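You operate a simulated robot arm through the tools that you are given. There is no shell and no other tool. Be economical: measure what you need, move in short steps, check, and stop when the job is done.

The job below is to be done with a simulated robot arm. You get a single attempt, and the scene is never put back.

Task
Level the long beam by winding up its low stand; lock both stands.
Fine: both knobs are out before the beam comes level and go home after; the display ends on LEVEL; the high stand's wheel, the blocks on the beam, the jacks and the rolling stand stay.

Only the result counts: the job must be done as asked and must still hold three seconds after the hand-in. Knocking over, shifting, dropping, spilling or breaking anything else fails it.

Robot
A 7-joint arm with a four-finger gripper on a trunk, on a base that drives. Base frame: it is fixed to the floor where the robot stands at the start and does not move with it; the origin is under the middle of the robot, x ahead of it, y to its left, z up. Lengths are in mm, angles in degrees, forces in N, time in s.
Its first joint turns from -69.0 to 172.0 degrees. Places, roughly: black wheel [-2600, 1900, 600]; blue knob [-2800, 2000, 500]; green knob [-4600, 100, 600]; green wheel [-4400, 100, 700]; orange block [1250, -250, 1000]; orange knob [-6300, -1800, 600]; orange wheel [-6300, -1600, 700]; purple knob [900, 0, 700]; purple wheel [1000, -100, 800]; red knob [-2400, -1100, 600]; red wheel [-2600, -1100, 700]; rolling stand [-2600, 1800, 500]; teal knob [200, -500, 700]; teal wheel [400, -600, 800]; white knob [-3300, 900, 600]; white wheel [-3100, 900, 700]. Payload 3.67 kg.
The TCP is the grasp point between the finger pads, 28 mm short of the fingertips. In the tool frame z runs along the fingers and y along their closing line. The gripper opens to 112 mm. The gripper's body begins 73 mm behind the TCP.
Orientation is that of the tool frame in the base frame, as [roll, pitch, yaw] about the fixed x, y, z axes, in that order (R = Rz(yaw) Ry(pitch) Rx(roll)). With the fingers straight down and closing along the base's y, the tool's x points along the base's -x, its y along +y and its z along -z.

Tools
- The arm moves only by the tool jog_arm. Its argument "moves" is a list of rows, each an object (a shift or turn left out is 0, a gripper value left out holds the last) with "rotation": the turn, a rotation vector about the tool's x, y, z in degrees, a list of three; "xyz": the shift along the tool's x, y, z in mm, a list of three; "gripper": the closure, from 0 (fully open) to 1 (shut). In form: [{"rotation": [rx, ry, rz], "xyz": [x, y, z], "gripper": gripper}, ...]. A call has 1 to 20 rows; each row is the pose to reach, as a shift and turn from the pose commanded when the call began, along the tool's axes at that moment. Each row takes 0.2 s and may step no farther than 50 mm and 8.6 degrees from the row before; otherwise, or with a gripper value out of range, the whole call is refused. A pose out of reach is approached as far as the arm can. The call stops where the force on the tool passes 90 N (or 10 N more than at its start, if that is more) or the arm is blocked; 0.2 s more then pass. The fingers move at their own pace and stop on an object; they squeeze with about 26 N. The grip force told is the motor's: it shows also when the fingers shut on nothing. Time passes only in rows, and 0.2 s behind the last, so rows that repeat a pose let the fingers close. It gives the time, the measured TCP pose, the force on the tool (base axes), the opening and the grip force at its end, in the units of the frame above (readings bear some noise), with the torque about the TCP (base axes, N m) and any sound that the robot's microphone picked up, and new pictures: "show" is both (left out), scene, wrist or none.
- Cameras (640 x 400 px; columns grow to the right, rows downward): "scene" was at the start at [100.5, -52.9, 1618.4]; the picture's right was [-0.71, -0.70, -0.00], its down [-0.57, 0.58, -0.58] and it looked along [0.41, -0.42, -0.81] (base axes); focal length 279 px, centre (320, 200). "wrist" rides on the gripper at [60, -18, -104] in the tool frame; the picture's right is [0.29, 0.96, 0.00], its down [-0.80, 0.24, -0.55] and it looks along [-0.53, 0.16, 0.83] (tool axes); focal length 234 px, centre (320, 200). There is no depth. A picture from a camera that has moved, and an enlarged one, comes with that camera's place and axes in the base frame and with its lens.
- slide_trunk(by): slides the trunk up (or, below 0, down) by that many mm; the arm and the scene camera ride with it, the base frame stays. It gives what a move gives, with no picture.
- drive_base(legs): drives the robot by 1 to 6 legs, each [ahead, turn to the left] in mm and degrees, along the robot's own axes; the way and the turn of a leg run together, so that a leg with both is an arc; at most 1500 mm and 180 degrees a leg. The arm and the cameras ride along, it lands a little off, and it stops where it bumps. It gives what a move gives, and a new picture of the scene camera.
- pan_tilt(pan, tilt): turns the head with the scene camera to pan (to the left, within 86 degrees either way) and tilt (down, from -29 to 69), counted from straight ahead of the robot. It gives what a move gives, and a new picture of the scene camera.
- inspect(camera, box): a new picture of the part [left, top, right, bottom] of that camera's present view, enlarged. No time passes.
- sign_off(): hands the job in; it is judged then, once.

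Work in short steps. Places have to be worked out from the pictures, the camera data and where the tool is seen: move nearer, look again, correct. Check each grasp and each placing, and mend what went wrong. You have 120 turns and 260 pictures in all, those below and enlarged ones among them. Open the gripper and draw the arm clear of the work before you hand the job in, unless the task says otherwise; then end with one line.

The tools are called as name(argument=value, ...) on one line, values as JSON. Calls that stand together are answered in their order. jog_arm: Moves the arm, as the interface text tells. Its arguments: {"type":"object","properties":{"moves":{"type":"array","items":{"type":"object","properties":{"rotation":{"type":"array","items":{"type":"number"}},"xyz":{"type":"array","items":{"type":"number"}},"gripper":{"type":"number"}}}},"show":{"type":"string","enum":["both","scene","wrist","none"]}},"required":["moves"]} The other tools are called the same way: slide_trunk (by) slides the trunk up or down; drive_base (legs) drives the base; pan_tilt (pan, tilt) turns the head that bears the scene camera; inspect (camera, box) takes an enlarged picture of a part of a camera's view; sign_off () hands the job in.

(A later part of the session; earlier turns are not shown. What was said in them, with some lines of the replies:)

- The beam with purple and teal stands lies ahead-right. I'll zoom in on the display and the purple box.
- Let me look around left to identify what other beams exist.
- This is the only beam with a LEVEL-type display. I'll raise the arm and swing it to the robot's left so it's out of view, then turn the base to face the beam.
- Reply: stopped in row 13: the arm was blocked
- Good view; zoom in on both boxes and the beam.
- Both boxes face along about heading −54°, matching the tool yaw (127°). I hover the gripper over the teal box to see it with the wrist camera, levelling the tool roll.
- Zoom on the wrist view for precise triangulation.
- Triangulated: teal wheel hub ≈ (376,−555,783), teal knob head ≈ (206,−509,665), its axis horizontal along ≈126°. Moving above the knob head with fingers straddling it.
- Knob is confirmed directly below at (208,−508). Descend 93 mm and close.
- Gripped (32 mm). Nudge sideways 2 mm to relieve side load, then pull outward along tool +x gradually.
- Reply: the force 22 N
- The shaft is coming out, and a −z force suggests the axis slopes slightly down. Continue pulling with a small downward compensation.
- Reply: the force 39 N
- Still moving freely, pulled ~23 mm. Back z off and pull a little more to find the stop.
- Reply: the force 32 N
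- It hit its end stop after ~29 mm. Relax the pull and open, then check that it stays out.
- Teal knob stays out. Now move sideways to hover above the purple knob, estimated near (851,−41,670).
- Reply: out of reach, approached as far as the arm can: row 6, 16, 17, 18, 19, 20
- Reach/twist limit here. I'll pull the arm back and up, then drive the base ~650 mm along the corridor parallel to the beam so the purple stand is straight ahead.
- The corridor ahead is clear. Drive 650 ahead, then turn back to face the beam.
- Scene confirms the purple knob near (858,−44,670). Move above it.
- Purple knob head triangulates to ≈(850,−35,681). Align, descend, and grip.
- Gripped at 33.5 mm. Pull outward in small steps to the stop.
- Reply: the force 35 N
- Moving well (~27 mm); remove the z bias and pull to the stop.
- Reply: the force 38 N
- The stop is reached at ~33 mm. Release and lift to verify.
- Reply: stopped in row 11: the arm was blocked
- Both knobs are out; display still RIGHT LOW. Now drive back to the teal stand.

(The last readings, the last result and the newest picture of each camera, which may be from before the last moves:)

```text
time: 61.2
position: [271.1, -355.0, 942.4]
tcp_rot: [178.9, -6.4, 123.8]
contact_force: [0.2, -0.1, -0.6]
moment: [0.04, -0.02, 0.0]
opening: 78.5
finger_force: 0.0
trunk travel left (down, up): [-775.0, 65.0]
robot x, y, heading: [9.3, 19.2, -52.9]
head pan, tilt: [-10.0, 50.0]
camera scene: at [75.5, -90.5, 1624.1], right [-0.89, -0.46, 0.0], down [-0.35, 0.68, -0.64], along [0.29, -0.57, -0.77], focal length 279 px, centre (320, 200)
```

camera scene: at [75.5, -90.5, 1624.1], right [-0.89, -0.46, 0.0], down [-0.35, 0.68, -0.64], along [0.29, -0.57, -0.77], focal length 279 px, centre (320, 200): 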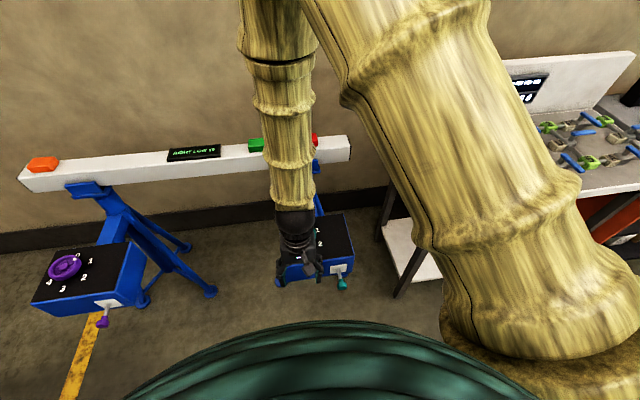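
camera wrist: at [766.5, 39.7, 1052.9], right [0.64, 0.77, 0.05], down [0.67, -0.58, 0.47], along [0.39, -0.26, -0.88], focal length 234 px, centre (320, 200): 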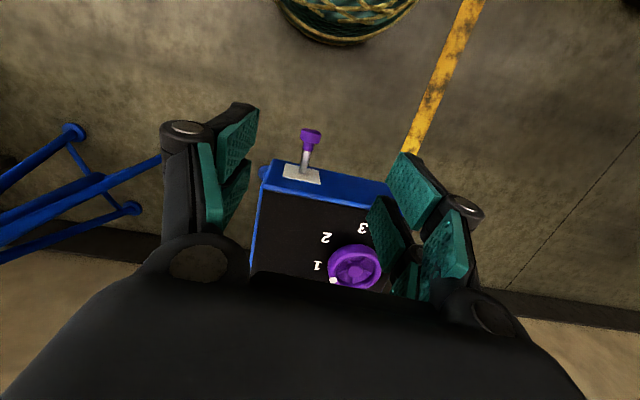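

Move to hover above the teal wheel with the tool vertical and the gripper fully open.

jog_arm(moves=[{"rotation": [0, -3, 0], "xyz": [-40, -4, 9], "gripper": 0}, {"rotation": [0, -6.4, 0], "xyz": [-80, -8, 18]}, {"rotation": [0, -6.4, 0], "xyz": [-120, -12, 28]}, {"rotation": [0, -6.4, 0], "xyz": [-160, -17, 38]}, {"rotation": [0, -6.4, 0], "xyz": [-200, -21, 47]}, {"rotation": [0, -6.4, 0], "xyz": [-232, -25, 57]}, {"rotation": [0, -6.4, 0], "xyz": [-232, -25, 57]}])

inspect(camera="scene", box=[240, 190, 380, 300])

```text
time: 62.8
position: [374.2, -553.4, 861.0]
tcp_rot: [179.0, 0.1, 124.0]
contact_force: [-0.6, 0.8, 0.7]
moment: [-0.01, 0.02, 0.0]
opening: 111.9
finger_force: 0.0
trunk travel left (down, up): [-775.0, 65.0]
robot x, y, heading: [8.8, 16.8, -52.8]
head pan, tilt: [-10.0, 50.0]
camera scene: at [75.2, -89.2, 1624.3], right [-0.89, -0.45, 0.0], down [-0.35, 0.68, -0.64], along [0.29, -0.57, -0.77], focal length 279 px, centre (320, 200)
camera wrist: at [325.3, -514.7, 965.2], right [0.63, 0.77, 0.02], down [0.63, -0.53, 0.56], along [0.44, -0.35, -0.83], focal length 234 px, centre (320, 200)
```

scene: 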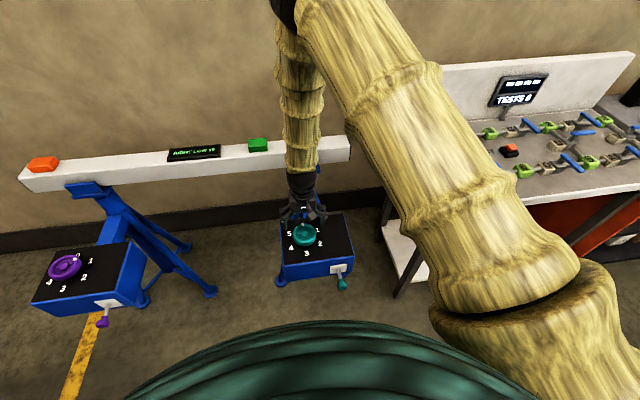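
wrist: 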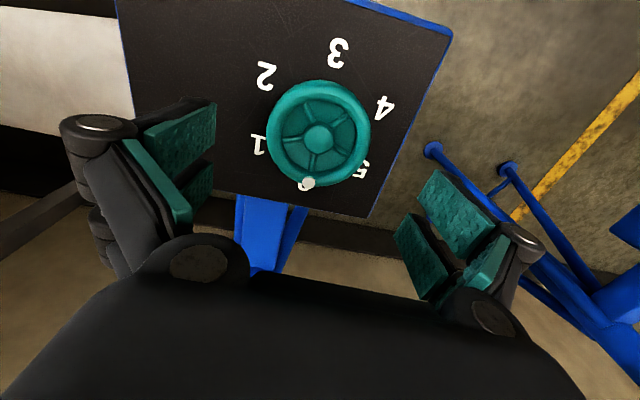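

```text
3.64 times, centred on (310, 245) of scene
camera zoom: at [75.2, -89.2, 1624.3], right [-0.89, -0.45, 0.0], down [-0.35, 0.68, -0.64], along [0.29, -0.57, -0.77], focal length 1014 px, centre (356, 36)
```

zoom: 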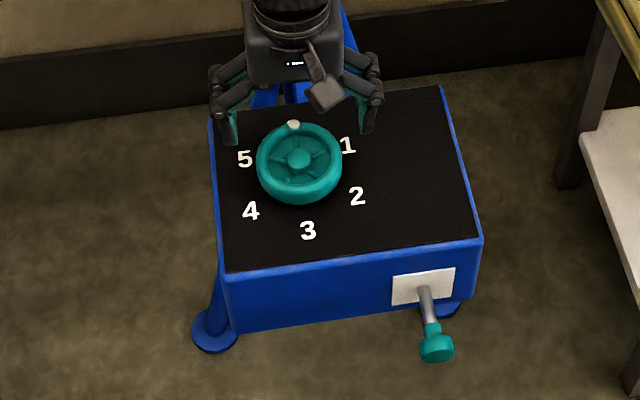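

Wheel hub confirmed at (375,−555,783), panel flat at z≈740. Rotate the gripper 60° counter-clockwise first so I have travel for a clockwise winding.

jog_arm(moves=[{"rotation": [0, 0, -8.5], "xyz": [2, 0, 0]}, {"rotation": [0, 0, -17]}, {"rotation": [0, 0, -25.5]}, {"rotation": [0, 0, -34]}, {"rotation": [0, 0, -42.5]}, {"rotation": [0, 0, -51]}, {"rotation": [0, 0, -59]}, {"rotation": [0, 0, -59]}])

```text
time: 64.6
position: [375.3, -553.8, 860.8]
tcp_rot: [179.5, 0.9, -177.1]
contact_force: [-0.2, -0.2, -0.3]
moment: [-0.01, 0.0, -0.04]
opening: 112.0
finger_force: 0.1
trunk travel left (down, up): [-775.0, 65.0]
robot x, y, heading: [15.0, 19.7, -52.9]
head pan, tilt: [-10.0, 50.0]
camera scene: at [75.5, -90.4, 1624.1], right [-0.89, -0.45, 0.0], down [-0.35, 0.68, -0.64], along [0.29, -0.57, -0.77], focal length 279 px, centre (320, 200)
camera wrist: at [315.5, -576.2, 963.8], right [-0.34, 0.94, 0.0], down [0.78, 0.28, 0.57], along [0.53, 0.19, -0.82], focal length 234 px, centre (320, 200)
```

scene: 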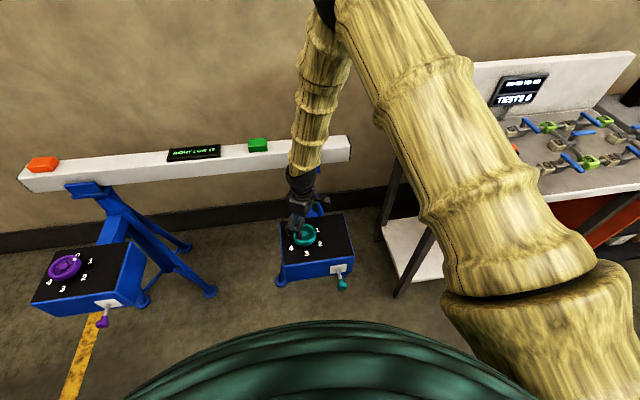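
wrist: 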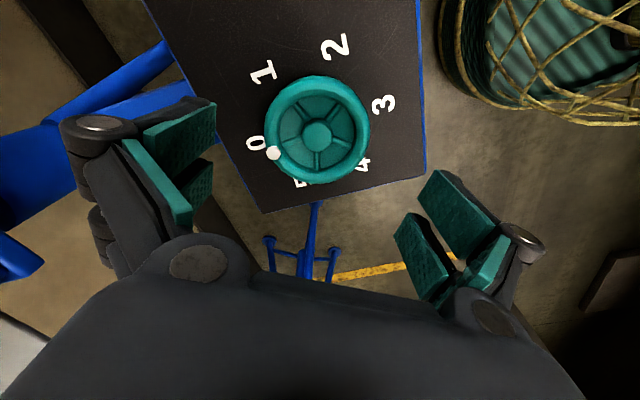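

The dot is ~40° from the finger contact line. Descend to z≈781 and grip the rim.

jog_arm(moves=[{"xyz": [0, -1, 30]}, {"xyz": [0, -1, 60]}, {"xyz": [0, -1, 79]}, {"xyz": [0, -1, 79], "gripper": 0.6}, {"xyz": [0, -1, 79], "gripper": 0.6}, {"xyz": [0, -1, 79], "gripper": 0.6}])

```text
time: 66.0
position: [377.2, -554.6, 780.6]
tcp_rot: [179.6, 0.9, -177.1]
contact_force: [1.5, -4.3, -3.6]
moment: [-0.58, -0.02, -0.14]
opening: 84.5
finger_force: 44.2
trunk travel left (down, up): [-775.0, 65.0]
robot x, y, heading: [10.3, 19.1, -52.9]
head pan, tilt: [-10.0, 50.0]
camera scene: at [75.8, -91.1, 1624.0], right [-0.89, -0.45, 0.0], down [-0.35, 0.68, -0.64], along [0.29, -0.57, -0.77], focal length 279 px, centre (320, 200)
camera wrist: at [317.7, -577.6, 884.6], right [-0.34, 0.94, 0.0], down [0.78, 0.27, 0.57], along [0.53, 0.19, -0.82], focal length 234 px, centre (320, 200)
```

scene: 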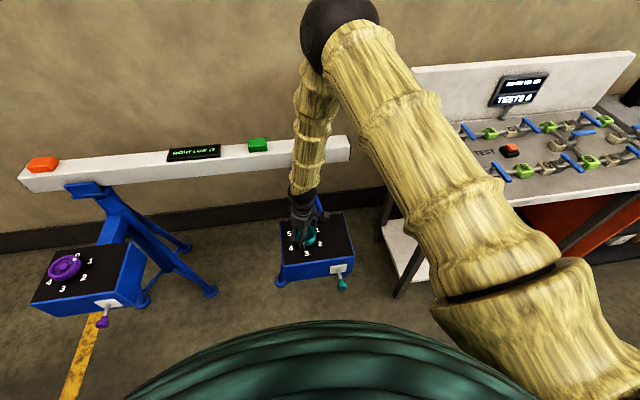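
wrist: 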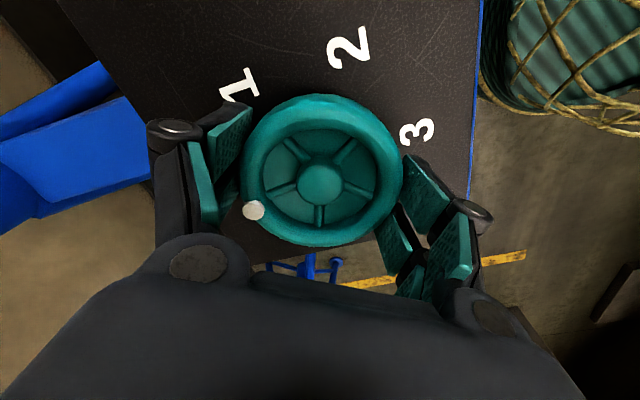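

Rim gripped (84.5 mm). Turn clockwise 25° and read the display.

jog_arm(moves=[{"rotation": [0, 0, 5]}, {"rotation": [0, 0, 10]}, {"rotation": [0, 0, 15]}, {"rotation": [0, 0, 20]}, {"rotation": [0, 0, 25]}, {"rotation": [0, 0, 25]}], show="wrist")

inspect(camera="scene", box=[150, 130, 250, 180])

```text
time: 67.4
position: [376.3, -556.2, 780.8]
tcp_rot: [179.2, 0.6, 157.8]
contact_force: [6.5, -13.0, -9.1]
moment: [-1.42, -1.01, -0.01]
opening: 84.2
finger_force: 44.8
trunk travel left (down, up): [-775.0, 65.0]
robot x, y, heading: [12.1, 16.4, -52.9]
head pan, tilt: [-10.0, 50.0]
camera wrist: at [314.3, -550.8, 885.0], right [0.1, 1.0, 0.01], down [0.82, -0.08, 0.57], along [0.56, -0.05, -0.82], focal length 234 px, centre (320, 200)
```

wrist: 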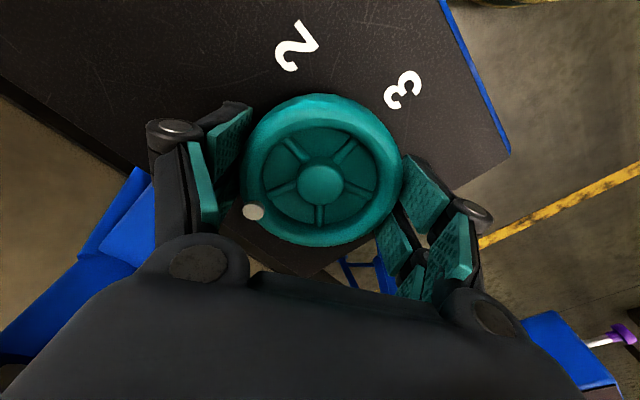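

```text
6.40 times, centred on (200, 155) of scene
camera zoom: at [76.3, -92.3, 1623.9], right [-0.89, -0.45, 0.0], down [-0.35, 0.68, -0.64], along [0.29, -0.57, -0.77], focal length 1784 px, centre (1088, 488)
```

zoom: 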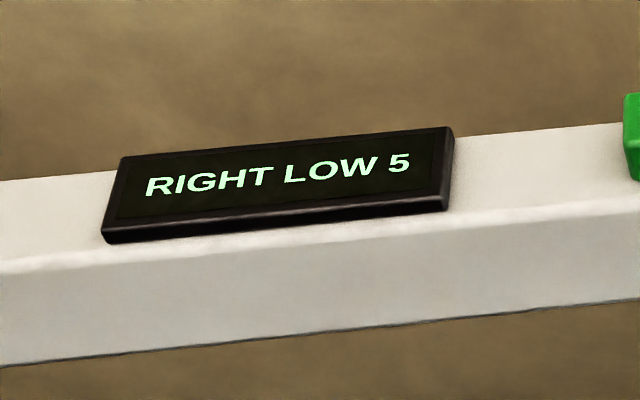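

25° reduced it from 10 to 5. Turn 18° more and check.

jog_arm(moves=[{"rotation": [0, 0, 5]}, {"rotation": [0, 0, 10]}, {"rotation": [0, 0, 15]}, {"rotation": [0, 0, 18]}, {"rotation": [0, 0, 18]}], show="none")

inspect(camera="scene", box=[150, 130, 250, 180])

```text
time: 68.6
position: [377.6, -555.4, 781.7]
tcp_rot: [179.1, 0.3, 139.8]
contact_force: [10.5, -12.5, -6.6]
moment: [-1.3, -0.4, -0.01]
opening: 84.4
finger_force: 45.2
trunk travel left (down, up): [-775.0, 65.0]
robot x, y, heading: [14.0, 17.5, -53.3]
head pan, tilt: [-10.0, 50.0]
```

```text
6.40 times, centred on (200, 155) of scene
camera zoom: at [76.7, -92.0, 1623.9], right [-0.89, -0.46, 0.0], down [-0.35, 0.68, -0.64], along [0.29, -0.57, -0.77], focal length 1784 px, centre (1088, 488)
```

zoom: 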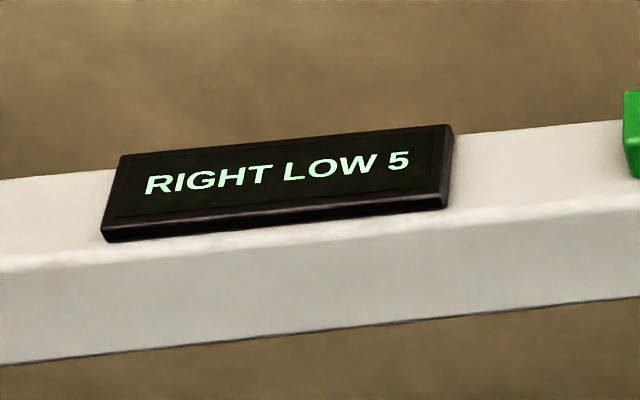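

Still 5: the display may be coarse. Check the wheel with the wrist camera after another 8°.

jog_arm(moves=[{"rotation": [0, 0, 4]}, {"rotation": [0, 0, 8]}, {"rotation": [0, 0, 8]}], show="wrist")

inspect(camera="scene", box=[150, 130, 250, 180])

```text
time: 69.4
position: [378.5, -555.8, 781.5]
tcp_rot: [179.0, 0.2, 131.9]
contact_force: [14.5, -17.8, -4.2]
moment: [-1.25, -0.9, -0.02]
opening: 84.2
finger_force: 45.1
trunk travel left (down, up): [-775.0, 65.0]
robot x, y, heading: [8.9, 18.6, -53.1]
head pan, tilt: [-10.0, 50.0]
camera wrist: at [323.1, -524.1, 885.4], right [0.52, 0.85, 0.02], down [0.7, -0.44, 0.56], along [0.49, -0.28, -0.83], focal length 234 px, centre (320, 200)
```

wrist: 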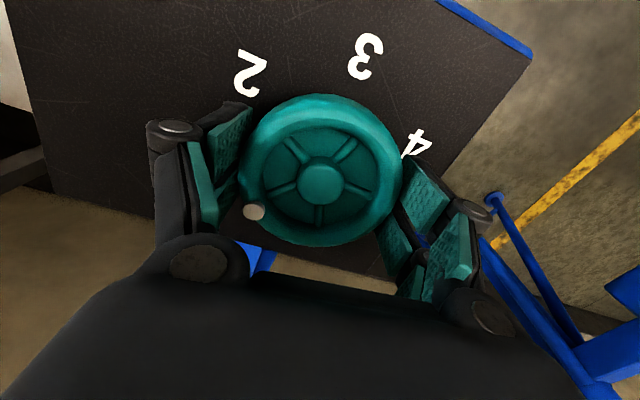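

```text
6.40 times, centred on (200, 155) of scene
camera zoom: at [76.9, -92.3, 1623.9], right [-0.89, -0.45, 0.0], down [-0.35, 0.68, -0.64], along [0.29, -0.57, -0.77], focal length 1784 px, centre (1088, 488)
```

zoom: 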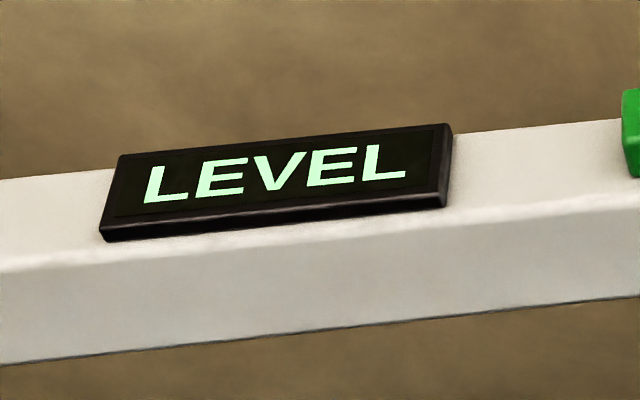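

LEVEL at 51°. One mark (60°) likely equals the full 10, so continue carefully toward mark 1: +5° and check.

jog_arm(moves=[{"rotation": [0, 0, 3]}, {"rotation": [0, 0, 5]}, {"rotation": [0, 0, 5]}], show="none")

inspect(camera="scene", box=[150, 130, 250, 180])

inspect(camera="scene", box=[0, 130, 360, 310])

```text
time: 70.2
position: [378.4, -555.4, 781.0]
tcp_rot: [179.0, 0.3, 126.9]
contact_force: [18.6, -19.2, 3.9]
moment: [-0.35, -0.82, -0.03]
opening: 84.3
finger_force: 45.0
trunk travel left (down, up): [-775.0, 65.0]
robot x, y, heading: [10.3, 17.7, -53.0]
head pan, tilt: [-10.0, 50.0]
```

```text
6.40 times, centred on (200, 155) of scene
camera zoom: at [76.9, -91.9, 1624.1], right [-0.89, -0.46, 0.0], down [-0.35, 0.68, -0.64], along [0.29, -0.57, -0.77], focal length 1784 px, centre (1088, 488)
```

zoom: 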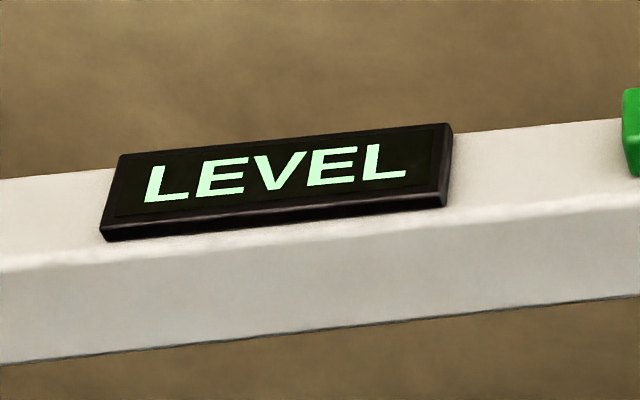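

```text
1.78 times, centred on (180, 220) of scene
camera zoom: at [76.9, -91.9, 1624.1], right [-0.89, -0.46, 0.0], down [-0.35, 0.68, -0.64], along [0.29, -0.57, -0.77], focal length 496 px, centre (569, 164)
```

zoom: 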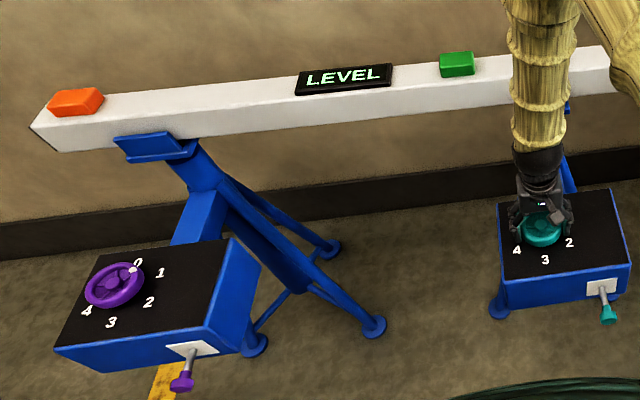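

Still LEVEL at 56°. Go to 60° (mark 1), confirm, then release and lift.

jog_arm(moves=[{"rotation": [0, 0, 2]}, {"rotation": [0, 0, 4]}, {"rotation": [0, 0, 4]}], show="none")

inspect(camera="scene", box=[150, 130, 250, 180])

jog_arm(moves=[{"gripper": 0.12}, {"gripper": 0}, {"gripper": 0}, {"xyz": [0, 0, -30]}, {"xyz": [0, 0, -70]}, {"xyz": [0, 0, -100]}])

inspect(camera="scene", box=[150, 130, 360, 300])

```text
time: 71.0
position: [377.8, -556.1, 780.8]
tcp_rot: [178.9, 0.0, 122.8]
contact_force: [20.3, -19.4, 7.2]
moment: [-0.71, -0.92, -0.05]
opening: 84.4
finger_force: 44.8
trunk travel left (down, up): [-775.0, 65.0]
robot x, y, heading: [8.2, 22.8, -53.0]
head pan, tilt: [-10.0, 50.0]
```

```text
6.40 times, centred on (200, 155) of scene
camera zoom: at [77.0, -91.6, 1624.0], right [-0.89, -0.46, 0.0], down [-0.35, 0.68, -0.64], along [0.29, -0.57, -0.77], focal length 1784 px, centre (1088, 488)
```

zoom: 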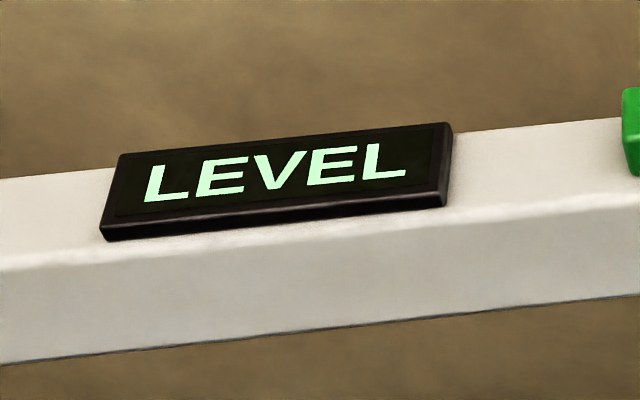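

```text
time: 72.4
position: [373.5, -552.9, 883.3]
tcp_rot: [179.0, 0.0, 122.9]
contact_force: [0.1, -0.4, 0.1]
moment: [-0.03, 0.03, 0.02]
opening: 111.9
finger_force: 0.1
trunk travel left (down, up): [-775.0, 65.0]
robot x, y, heading: [10.1, 15.0, -52.9]
head pan, tilt: [-10.0, 50.0]
camera scene: at [74.9, -89.7, 1624.1], right [-0.89, -0.45, 0.0], down [-0.35, 0.68, -0.64], along [0.29, -0.57, -0.77], focal length 279 px, centre (320, 200)
camera wrist: at [324.9, -513.8, 987.2], right [0.65, 0.76, 0.02], down [0.63, -0.54, 0.56], along [0.43, -0.35, -0.83], focal length 234 px, centre (320, 200)
```

scene: 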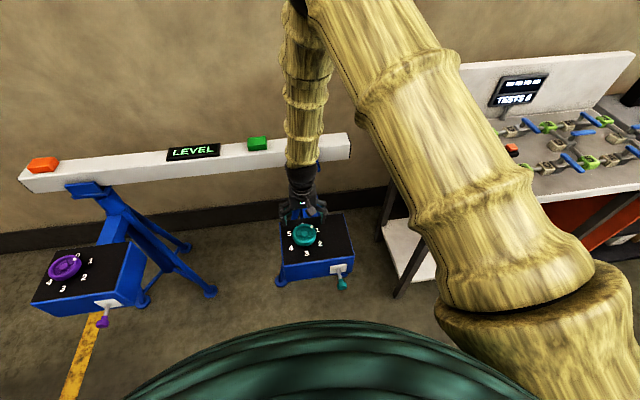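
wrist: 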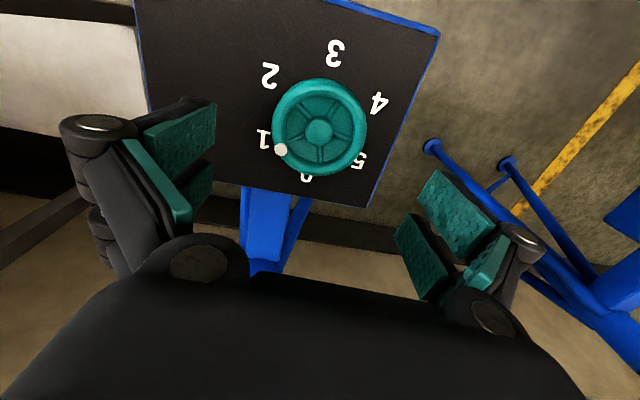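

```text
2.35 times, centred on (255, 215) of scene
camera zoom: at [74.9, -89.7, 1624.1], right [-0.89, -0.45, 0.0], down [-0.35, 0.68, -0.64], along [0.29, -0.57, -0.77], focal length 656 px, centre (473, 165)
```

zoom: 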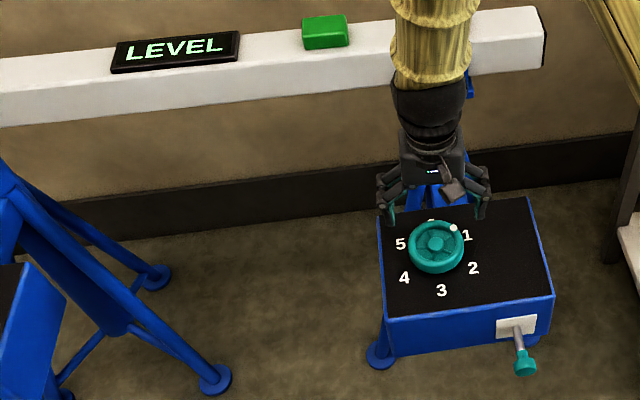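

Dot points at mark 1, display LEVEL and stable. Now go to the teal knob to push it home.

jog_arm(moves=[{"rotation": [1, 0, -3], "xyz": [38, -29, 0], "gripper": 0.3}, {"rotation": [1, 0, -3], "xyz": [77, -58, 0]}, {"rotation": [1, 0, -3], "xyz": [115, -88, 0]}, {"rotation": [1, 0, -3], "xyz": [154, -117, 0]}, {"rotation": [1, 0, -3], "xyz": [154, -117, 45]}, {"rotation": [1, 0, -3], "xyz": [154, -117, 90]}, {"rotation": [1, 0, -3], "xyz": [154, -117, 100]}], show="wrist")

```text
time: 74.0
position: [194.9, -488.5, 780.2]
tcp_rot: [180.0, 0.1, 125.9]
contact_force: [0.8, 0.7, 0.1]
moment: [-0.03, -0.01, 0.0]
opening: 78.2
finger_force: 0.0
trunk travel left (down, up): [-775.0, 65.0]
robot x, y, heading: [12.9, 17.5, -53.1]
head pan, tilt: [-10.0, 50.0]
camera wrist: at [145.6, -449.4, 885.1], right [0.61, 0.79, 0.0], down [0.66, -0.51, 0.55], along [0.44, -0.34, -0.83], focal length 234 px, centre (320, 200)
```

wrist: 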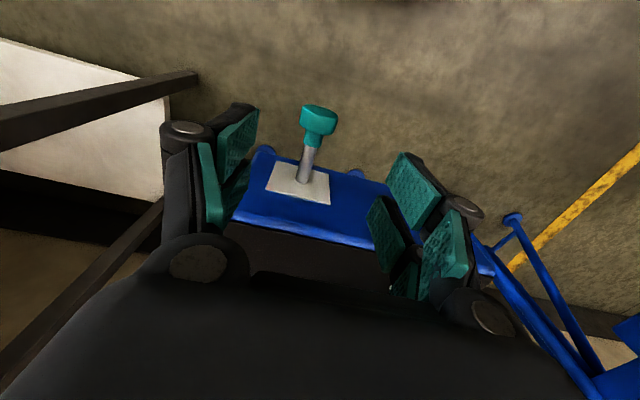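

Knob head at ≈(190,−485,665). Align, descend, grip.

jog_arm(moves=[{"xyz": [6, -2, 25]}, {"xyz": [6, -2, 65]}, {"xyz": [6, -2, 100]}, {"xyz": [6, -2, 115]}, {"xyz": [6, -2, 115], "gripper": 0.9}, {"xyz": [6, -2, 115], "gripper": 0.9}, {"xyz": [6, -2, 115], "gripper": 0.9}], show="wrist")

```text
time: 75.6
position: [188.9, -484.8, 664.2]
tcp_rot: [-179.9, 0.1, 125.9]
contact_force: [0.8, 0.7, -2.9]
moment: [-0.51, -0.34, 0.27]
opening: 32.6
finger_force: 45.4
trunk travel left (down, up): [-775.0, 65.0]
robot x, y, heading: [11.1, 19.0, -52.9]
head pan, tilt: [-10.0, 50.0]
camera wrist: at [139.6, -446.4, 768.8], right [0.61, 0.79, 0.0], down [0.66, -0.5, 0.56], along [0.44, -0.34, -0.83], focal length 234 px, centre (320, 200)
```

wrist: 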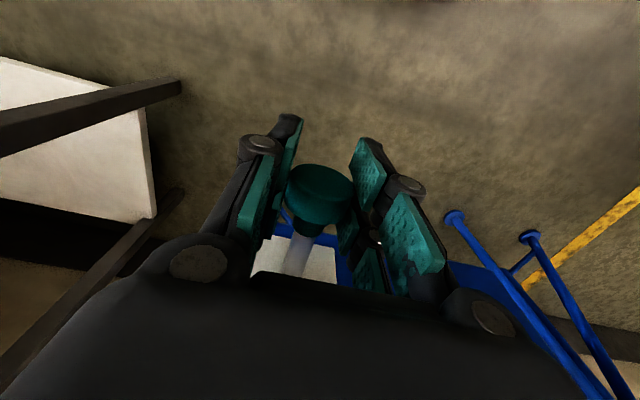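

Gripped well. Push inward ~33 mm in small steps.

jog_arm(moves=[{"xyz": [-4, 0, 0]}, {"xyz": [-8, 0, 0]}, {"xyz": [-12, 0, 0]}, {"xyz": [-16, 0, 0]}, {"xyz": [-20, 0, 0]}, {"xyz": [-24, 0, 0]}, {"xyz": [-28, 0, 0]}], show="none")

jog_arm(moves=[{"xyz": [-3, 0, 0]}, {"xyz": [-5, 0, 0]}, {"xyz": [-7, 0, 0]}, {"xyz": [-7, 0, 0]}], show="wrist")

```text
time: 77.2
position: [205.5, -507.8, 664.0]
tcp_rot: [179.9, 0.1, 125.9]
contact_force: [2.2, -1.4, -6.3]
moment: [0.85, 0.53, 0.24]
opening: 32.6
finger_force: 44.8
trunk travel left (down, up): [-775.0, 65.0]
robot x, y, heading: [15.4, 18.0, -52.8]
head pan, tilt: [-10.0, 50.0]
```

```text
time: 78.2
position: [206.6, -509.3, 663.6]
tcp_rot: [179.9, -0.1, 125.8]
contact_force: [-19.5, 33.9, -5.7]
moment: [0.06, 0.05, 0.23]
opening: 32.9
finger_force: 44.8
trunk travel left (down, up): [-775.0, 65.0]
robot x, y, heading: [5.5, 18.9, -52.9]
head pan, tilt: [-10.0, 50.0]
camera wrist: at [158.5, -472.0, 769.1], right [0.61, 0.79, 0.0], down [0.66, -0.51, 0.55], along [0.44, -0.34, -0.83], focal length 234 px, centre (320, 200)
```

wrist: 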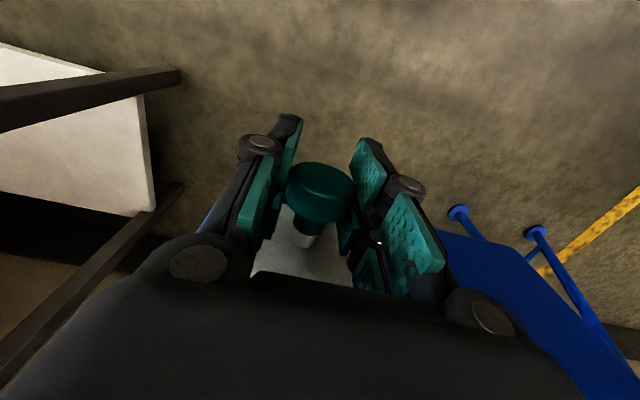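

The knob is back at its home position (206.6,−509.3), against the stop. Relax, release, and lift straight up.

jog_arm(moves=[{"xyz": [5, 0, 0]}, {"xyz": [6, 0, 0], "gripper": 0.4}, {"xyz": [6, 0, 0], "gripper": 0.3}, {"xyz": [6, 0, 0], "gripper": 0.3}, {"xyz": [6, 0, -35]}, {"xyz": [6, 0, -75]}, {"xyz": [6, 0, -120]}, {"xyz": [6, 0, -165]}, {"xyz": [-10, 0, -210]}, {"xyz": [-30, 0, -250]}, {"xyz": [-50, 0, -280]}])

inspect(camera="scene", box=[150, 130, 360, 300])

```text
time: 80.6
position: [238.3, -553.1, 944.6]
tcp_rot: [-180.0, 0.1, 125.8]
contact_force: [-0.1, 0.4, -0.2]
moment: [-0.03, 0.0, 0.04]
opening: 78.5
finger_force: 0.0
trunk travel left (down, up): [-775.0, 65.0]
robot x, y, heading: [10.7, 16.0, -53.0]
head pan, tilt: [-10.0, 50.0]
camera scene: at [75.0, -90.2, 1624.1], right [-0.89, -0.45, 0.0], down [-0.35, 0.68, -0.64], along [0.29, -0.57, -0.77], focal length 279 px, centre (320, 200)
camera wrist: at [189.5, -514.4, 1049.0], right [0.61, 0.79, 0.0], down [0.66, -0.51, 0.56], along [0.44, -0.34, -0.83], focal length 234 px, centre (320, 200)
```

scene: 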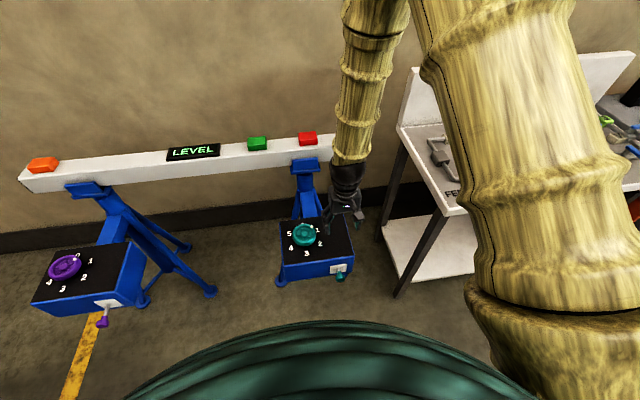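
wrist: 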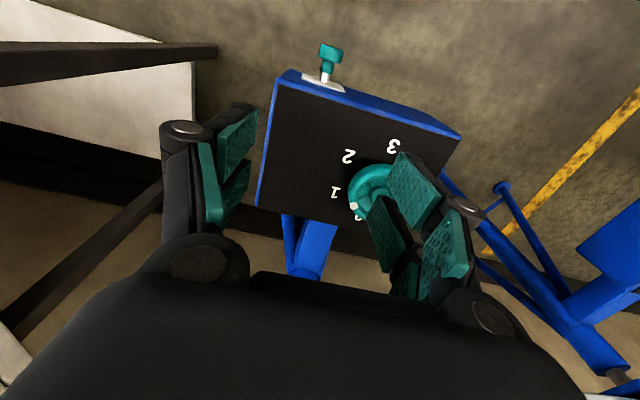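

```text
2.35 times, centred on (255, 215) of scene
camera zoom: at [75.0, -90.2, 1624.1], right [-0.89, -0.45, 0.0], down [-0.35, 0.68, -0.64], along [0.29, -0.57, -0.77], focal length 656 px, centre (473, 165)
```

zoom: 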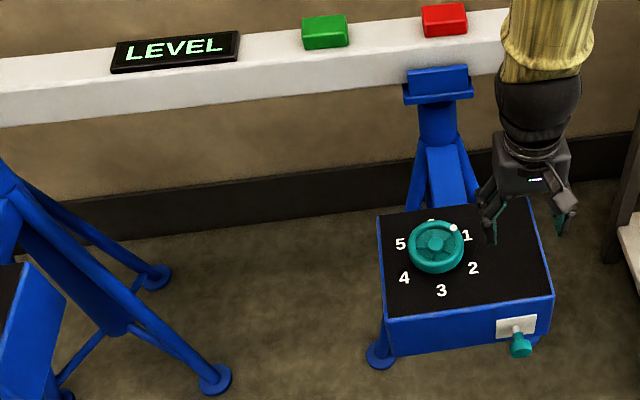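

Teal is locked, and display remains LEVEL. Drive to the purple stand again.

drive_base(legs=[[0, 88], [650, 0], [0, -87]])

pan_tilt(pan=-5, tilt=50)

```text
time: 91.7
position: [791.6, -156.9, 944.3]
tcp_rot: [-179.9, 0.1, 128.5]
contact_force: [-1.1, 0.4, 0.5]
moment: [-0.01, -0.02, 0.03]
opening: 78.7
finger_force: 0.0
trunk travel left (down, up): [-775.0, 65.0]
robot x, y, heading: [539.2, 402.2, -50.3]
head pan, tilt: [-10.0, 50.0]
camera scene: at [605.5, 296.4, 1624.1], right [-0.87, -0.5, 0.0], down [-0.38, 0.67, -0.64], along [0.32, -0.56, -0.77], focal length 279 px, centre (320, 200)
```

scene: 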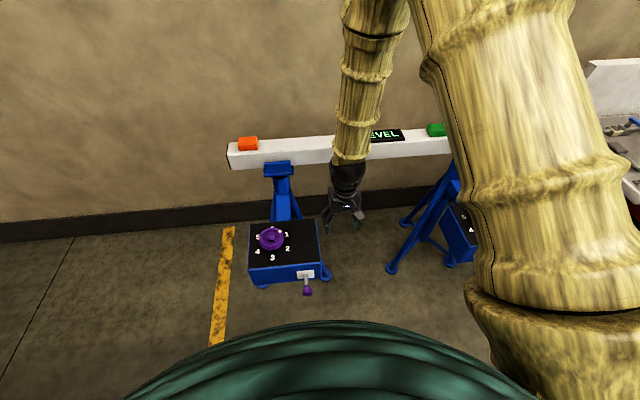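

```text
time: 92.3
position: [791.1, -156.5, 944.5]
tcp_rot: [179.9, 0.1, 128.5]
contact_force: [-0.1, -0.1, -1.0]
moment: [0.0, 0.0, 0.0]
opening: 78.4
finger_force: 0.1
trunk travel left (down, up): [-775.0, 65.0]
robot x, y, heading: [535.9, 402.7, -50.3]
head pan, tilt: [-5.0, 50.0]
camera scene: at [611.4, 300.0, 1624.1], right [-0.82, -0.57, 0.0], down [-0.44, 0.63, -0.64], along [0.37, -0.53, -0.77], focal length 279 px, centre (320, 200)
```

scene: 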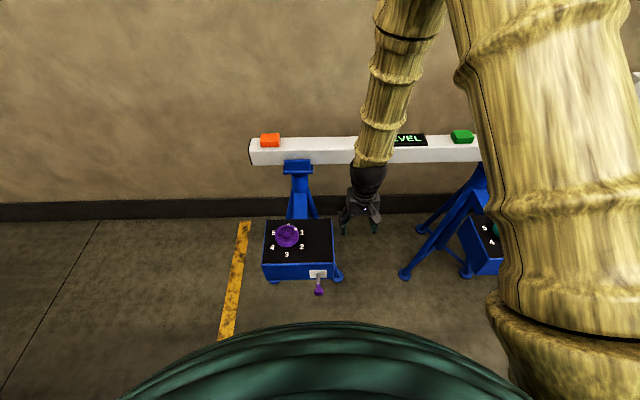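

Move to hover above the pulled-out purple knob (≈833,−10).

jog_arm(moves=[{"rotation": [0, 0, 2.7], "xyz": [22, 31, 0]}, {"rotation": [0, 0, 2.7], "xyz": [44, 62, 10]}, {"rotation": [0, 0, 2.7], "xyz": [66, 93, 30]}, {"rotation": [0, 0, 2.7], "xyz": [87, 124, 60]}, {"rotation": [0, 0, 2.7], "xyz": [87, 124, 105]}, {"rotation": [0, 0, 2.7], "xyz": [87, 124, 150]}, {"rotation": [0, 0, 2.7], "xyz": [87, 124, 155]}], show="wrist")

```text
time: 93.9
position: [833.3, -12.4, 787.4]
tcp_rot: [-180.0, 0.0, 125.8]
contact_force: [-0.6, 0.3, -0.2]
moment: [-0.03, -0.03, 0.02]
opening: 78.4
finger_force: 0.1
trunk travel left (down, up): [-775.0, 65.0]
robot x, y, heading: [539.6, 403.8, -50.1]
head pan, tilt: [-5.0, 50.0]
camera wrist: at [784.5, 25.6, 892.6], right [0.61, 0.79, 0.0], down [0.66, -0.5, 0.56], along [0.44, -0.34, -0.83], focal length 234 px, centre (320, 200)
```

wrist: 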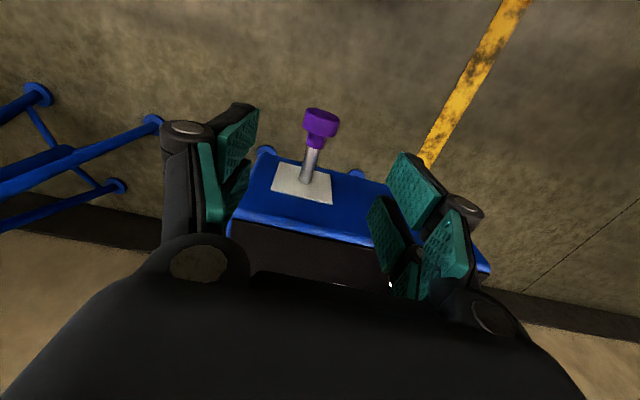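

Aligned within 2 mm. Descend, grip, and push home.

jog_arm(moves=[{"xyz": [2, 0, 25]}, {"xyz": [2, 0, 65]}, {"xyz": [2, 0, 95]}, {"xyz": [2, 0, 106]}, {"xyz": [2, 0, 106], "gripper": 0.9}, {"xyz": [2, 0, 106], "gripper": 0.9}, {"xyz": [2, 0, 106], "gripper": 0.9}], show="wrist")

```text
time: 95.5
position: [834.5, -10.3, 682.9]
tcp_rot: [-179.9, 0.2, 126.0]
contact_force: [8.4, 4.5, -1.9]
moment: [-0.32, -0.69, 0.26]
opening: 33.5
finger_force: 45.0
trunk travel left (down, up): [-775.0, 65.0]
robot x, y, heading: [537.9, 405.5, -50.4]
head pan, tilt: [-5.0, 50.0]
camera wrist: at [784.4, 27.1, 787.3], right [0.61, 0.79, 0.0], down [0.66, -0.5, 0.56], along [0.44, -0.34, -0.83], focal length 234 px, centre (320, 200)
```

wrist: 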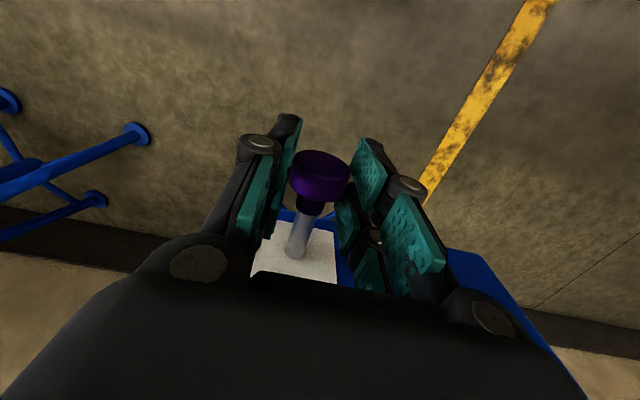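

jog_arm(moves=[{"xyz": [-4, 1, 0]}, {"xyz": [-8, 1, 0]}, {"xyz": [-12, 1, 0]}, {"xyz": [-16, 1, 0]}, {"xyz": [-20, 1, 0]}, {"xyz": [-24, 1, 0]}, {"xyz": [-28, 1, 0]}], show="none")

jog_arm(moves=[{"xyz": [-3, 0, 0]}, {"xyz": [-5, 0, 0]}, {"xyz": [-7, 0, 0]}, {"xyz": [-8, 0, 0]}], show="wrist")

```text
time: 97.1
position: [852.4, -33.4, 683.9]
tcp_rot: [179.9, 0.1, 125.9]
contact_force: [3.6, 1.1, -5.0]
moment: [1.15, 0.65, 0.12]
opening: 33.3
finger_force: 44.9
trunk travel left (down, up): [-775.0, 65.0]
robot x, y, heading: [534.1, 399.0, -50.2]
head pan, tilt: [-5.0, 50.0]
```

```text
time: 98.1
position: [851.9, -35.6, 682.7]
tcp_rot: [-180.0, -0.1, 125.9]
contact_force: [-22.0, 31.0, 0.5]
moment: [0.64, 0.41, 0.67]
opening: 33.8
finger_force: 45.0
trunk travel left (down, up): [-775.0, 65.0]
robot x, y, heading: [535.7, 402.1, -50.4]
head pan, tilt: [-5.0, 50.0]
camera wrist: at [803.3, 1.6, 787.5], right [0.61, 0.8, 0.0], down [0.66, -0.51, 0.55], along [0.44, -0.33, -0.83], focal length 234 px, centre (320, 200)
```

wrist: 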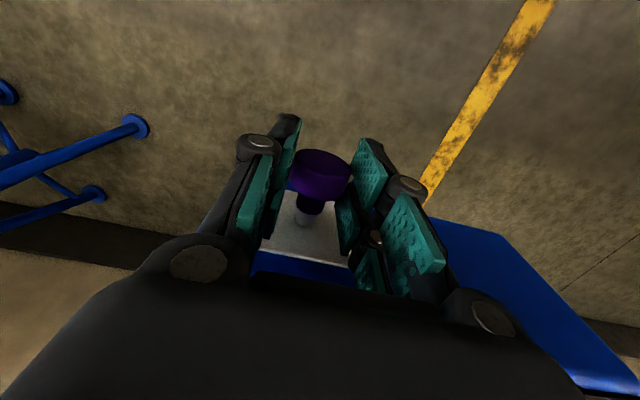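

Home stop reached at the original position (852,−36). Relax, open and lift clear.

jog_arm(moves=[{"xyz": [5, 0, 0]}, {"xyz": [6, 0, 0], "gripper": 0.4}, {"xyz": [6, 0, 0], "gripper": 0.3}, {"xyz": [6, 0, 0], "gripper": 0.3}, {"xyz": [6, 0, -35]}, {"xyz": [6, 0, -75]}, {"xyz": [6, 0, -120]}, {"xyz": [6, -40, -150]}, {"xyz": [6, -80, -180]}, {"xyz": [6, -120, -200]}, {"xyz": [6, -160, -220], "gripper": 0}, {"xyz": [6, -160, -220]}])

inspect(camera="scene", box=[240, 120, 490, 310])

inspect(camera="wrist", box=[200, 0, 640, 300])

```text
time: 100.7
position: [724.8, -126.8, 903.3]
tcp_rot: [-179.9, 0.0, 125.8]
contact_force: [0.4, -0.5, 0.2]
moment: [0.01, 0.06, -0.04]
opening: 112.0
finger_force: 0.1
trunk travel left (down, up): [-775.0, 65.0]
robot x, y, heading: [534.3, 403.8, -50.2]
head pan, tilt: [-5.0, 50.0]
camera scene: at [613.6, 301.0, 1624.1], right [-0.82, -0.57, 0.0], down [-0.44, 0.63, -0.64], along [0.37, -0.53, -0.77], focal length 279 px, centre (320, 200)
camera wrist: at [674.4, -89.6, 1008.6], right [0.61, 0.79, 0.0], down [0.66, -0.5, 0.55], along [0.44, -0.34, -0.83], focal length 234 px, centre (320, 200)
```

scene: 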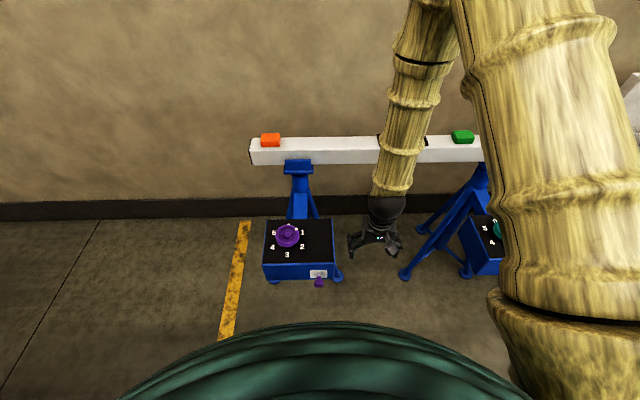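
wrist: 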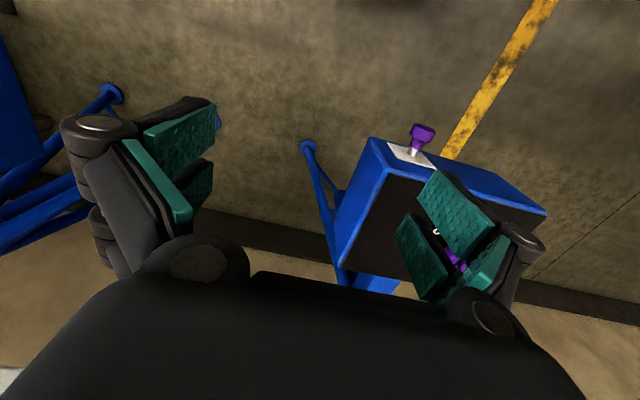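

```text
2.11 times, centred on (365, 215) of scene
camera zoom: at [613.6, 301.0, 1624.1], right [-0.82, -0.57, 0.0], down [-0.44, 0.63, -0.64], along [0.37, -0.53, -0.77], focal length 587 px, centre (225, 168)
```

zoom: 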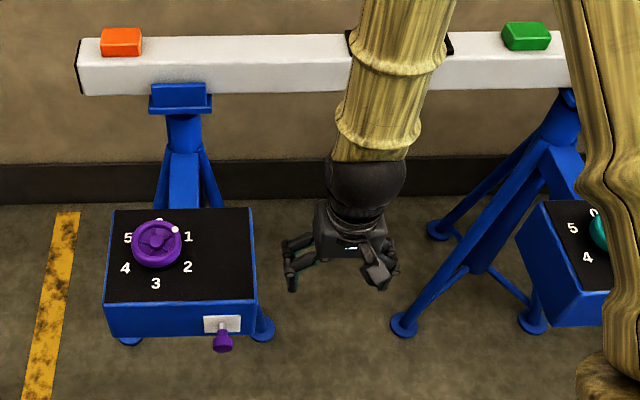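

```text
1.33 times, centred on (420, 150) of wrist
camera zoom: at [674.4, -89.6, 1008.6], right [0.61, 0.79, 0.0], down [0.66, -0.5, 0.55], along [0.44, -0.34, -0.83], focal length 312 px, centre (187, 267)
```

zoom: 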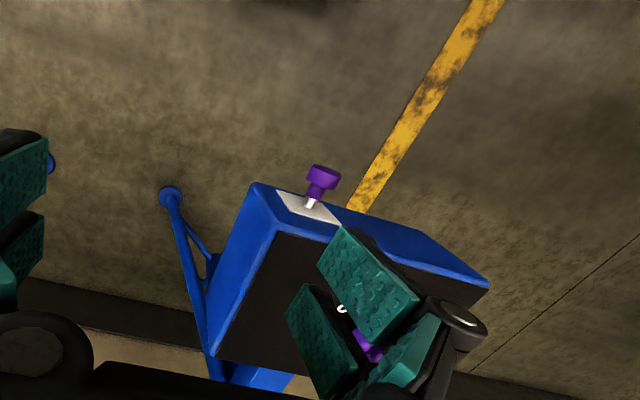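

Both knobs look home. The arm hides the display, so turn the base left to draw the arm clear and read it.

drive_base(legs=[[0, 45]])

pan_tilt(pan=-70, tilt=45)

```text
time: 103.2
position: [1042.7, 159.6, 902.7]
tcp_rot: [180.0, 0.1, 170.9]
contact_force: [0.5, 0.5, -0.4]
moment: [-0.04, 0.05, 0.01]
opening: 111.7
finger_force: 0.0
trunk travel left (down, up): [-775.0, 65.0]
robot x, y, heading: [531.8, 401.5, -5.0]
head pan, tilt: [-5.0, 50.0]
camera scene: at [661.7, 383.9, 1624.1], right [-0.18, -0.98, 0.0], down [-0.75, 0.14, -0.64], along [0.63, -0.11, -0.77], focal length 279 px, centre (320, 200)
```

scene: 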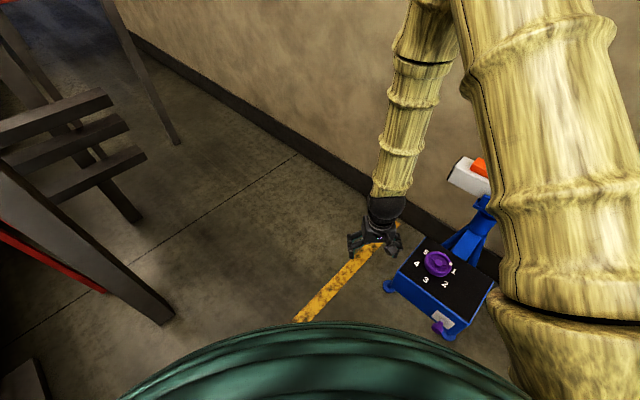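

```text
time: 104.6
position: [1043.7, 159.9, 904.8]
tcp_rot: [179.9, 0.1, 170.9]
contact_force: [-0.7, 0.3, 0.8]
moment: [0.01, 0.01, 0.03]
opening: 112.1
finger_force: 0.1
trunk travel left (down, up): [-775.0, 65.0]
robot x, y, heading: [534.7, 402.9, -4.9]
head pan, tilt: [-70.0, 45.0]
camera scene: at [606.6, 318.8, 1631.0], right [-0.97, -0.26, 0.0], down [-0.18, 0.68, -0.71], along [0.18, -0.68, -0.71], focal length 279 px, centre (320, 200)
```

scene: 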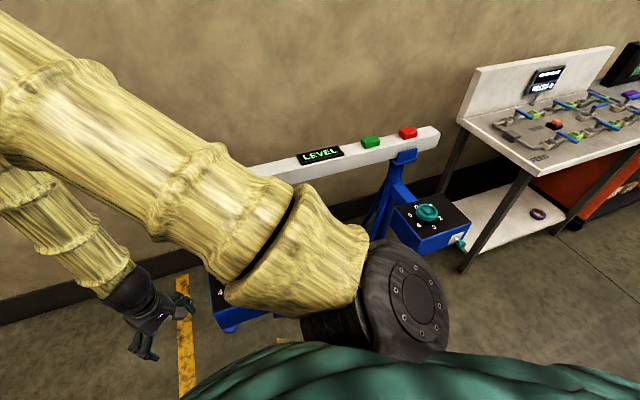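

LEVEL is displayed, both knobs are home, the blocks are in place, and the arm is clear with the gripper open. Handing in.

sign_off()

```text
The job is handed in.
```

The beam is level: the display reads LEVEL, both knobs are pushed back home, and the arm is clear of the stands. The low stand was the teal one, and I turned only its wheel, about 60° clockwise. The purple wheel, the blocks, the jacks and the rolling stand were left alone.
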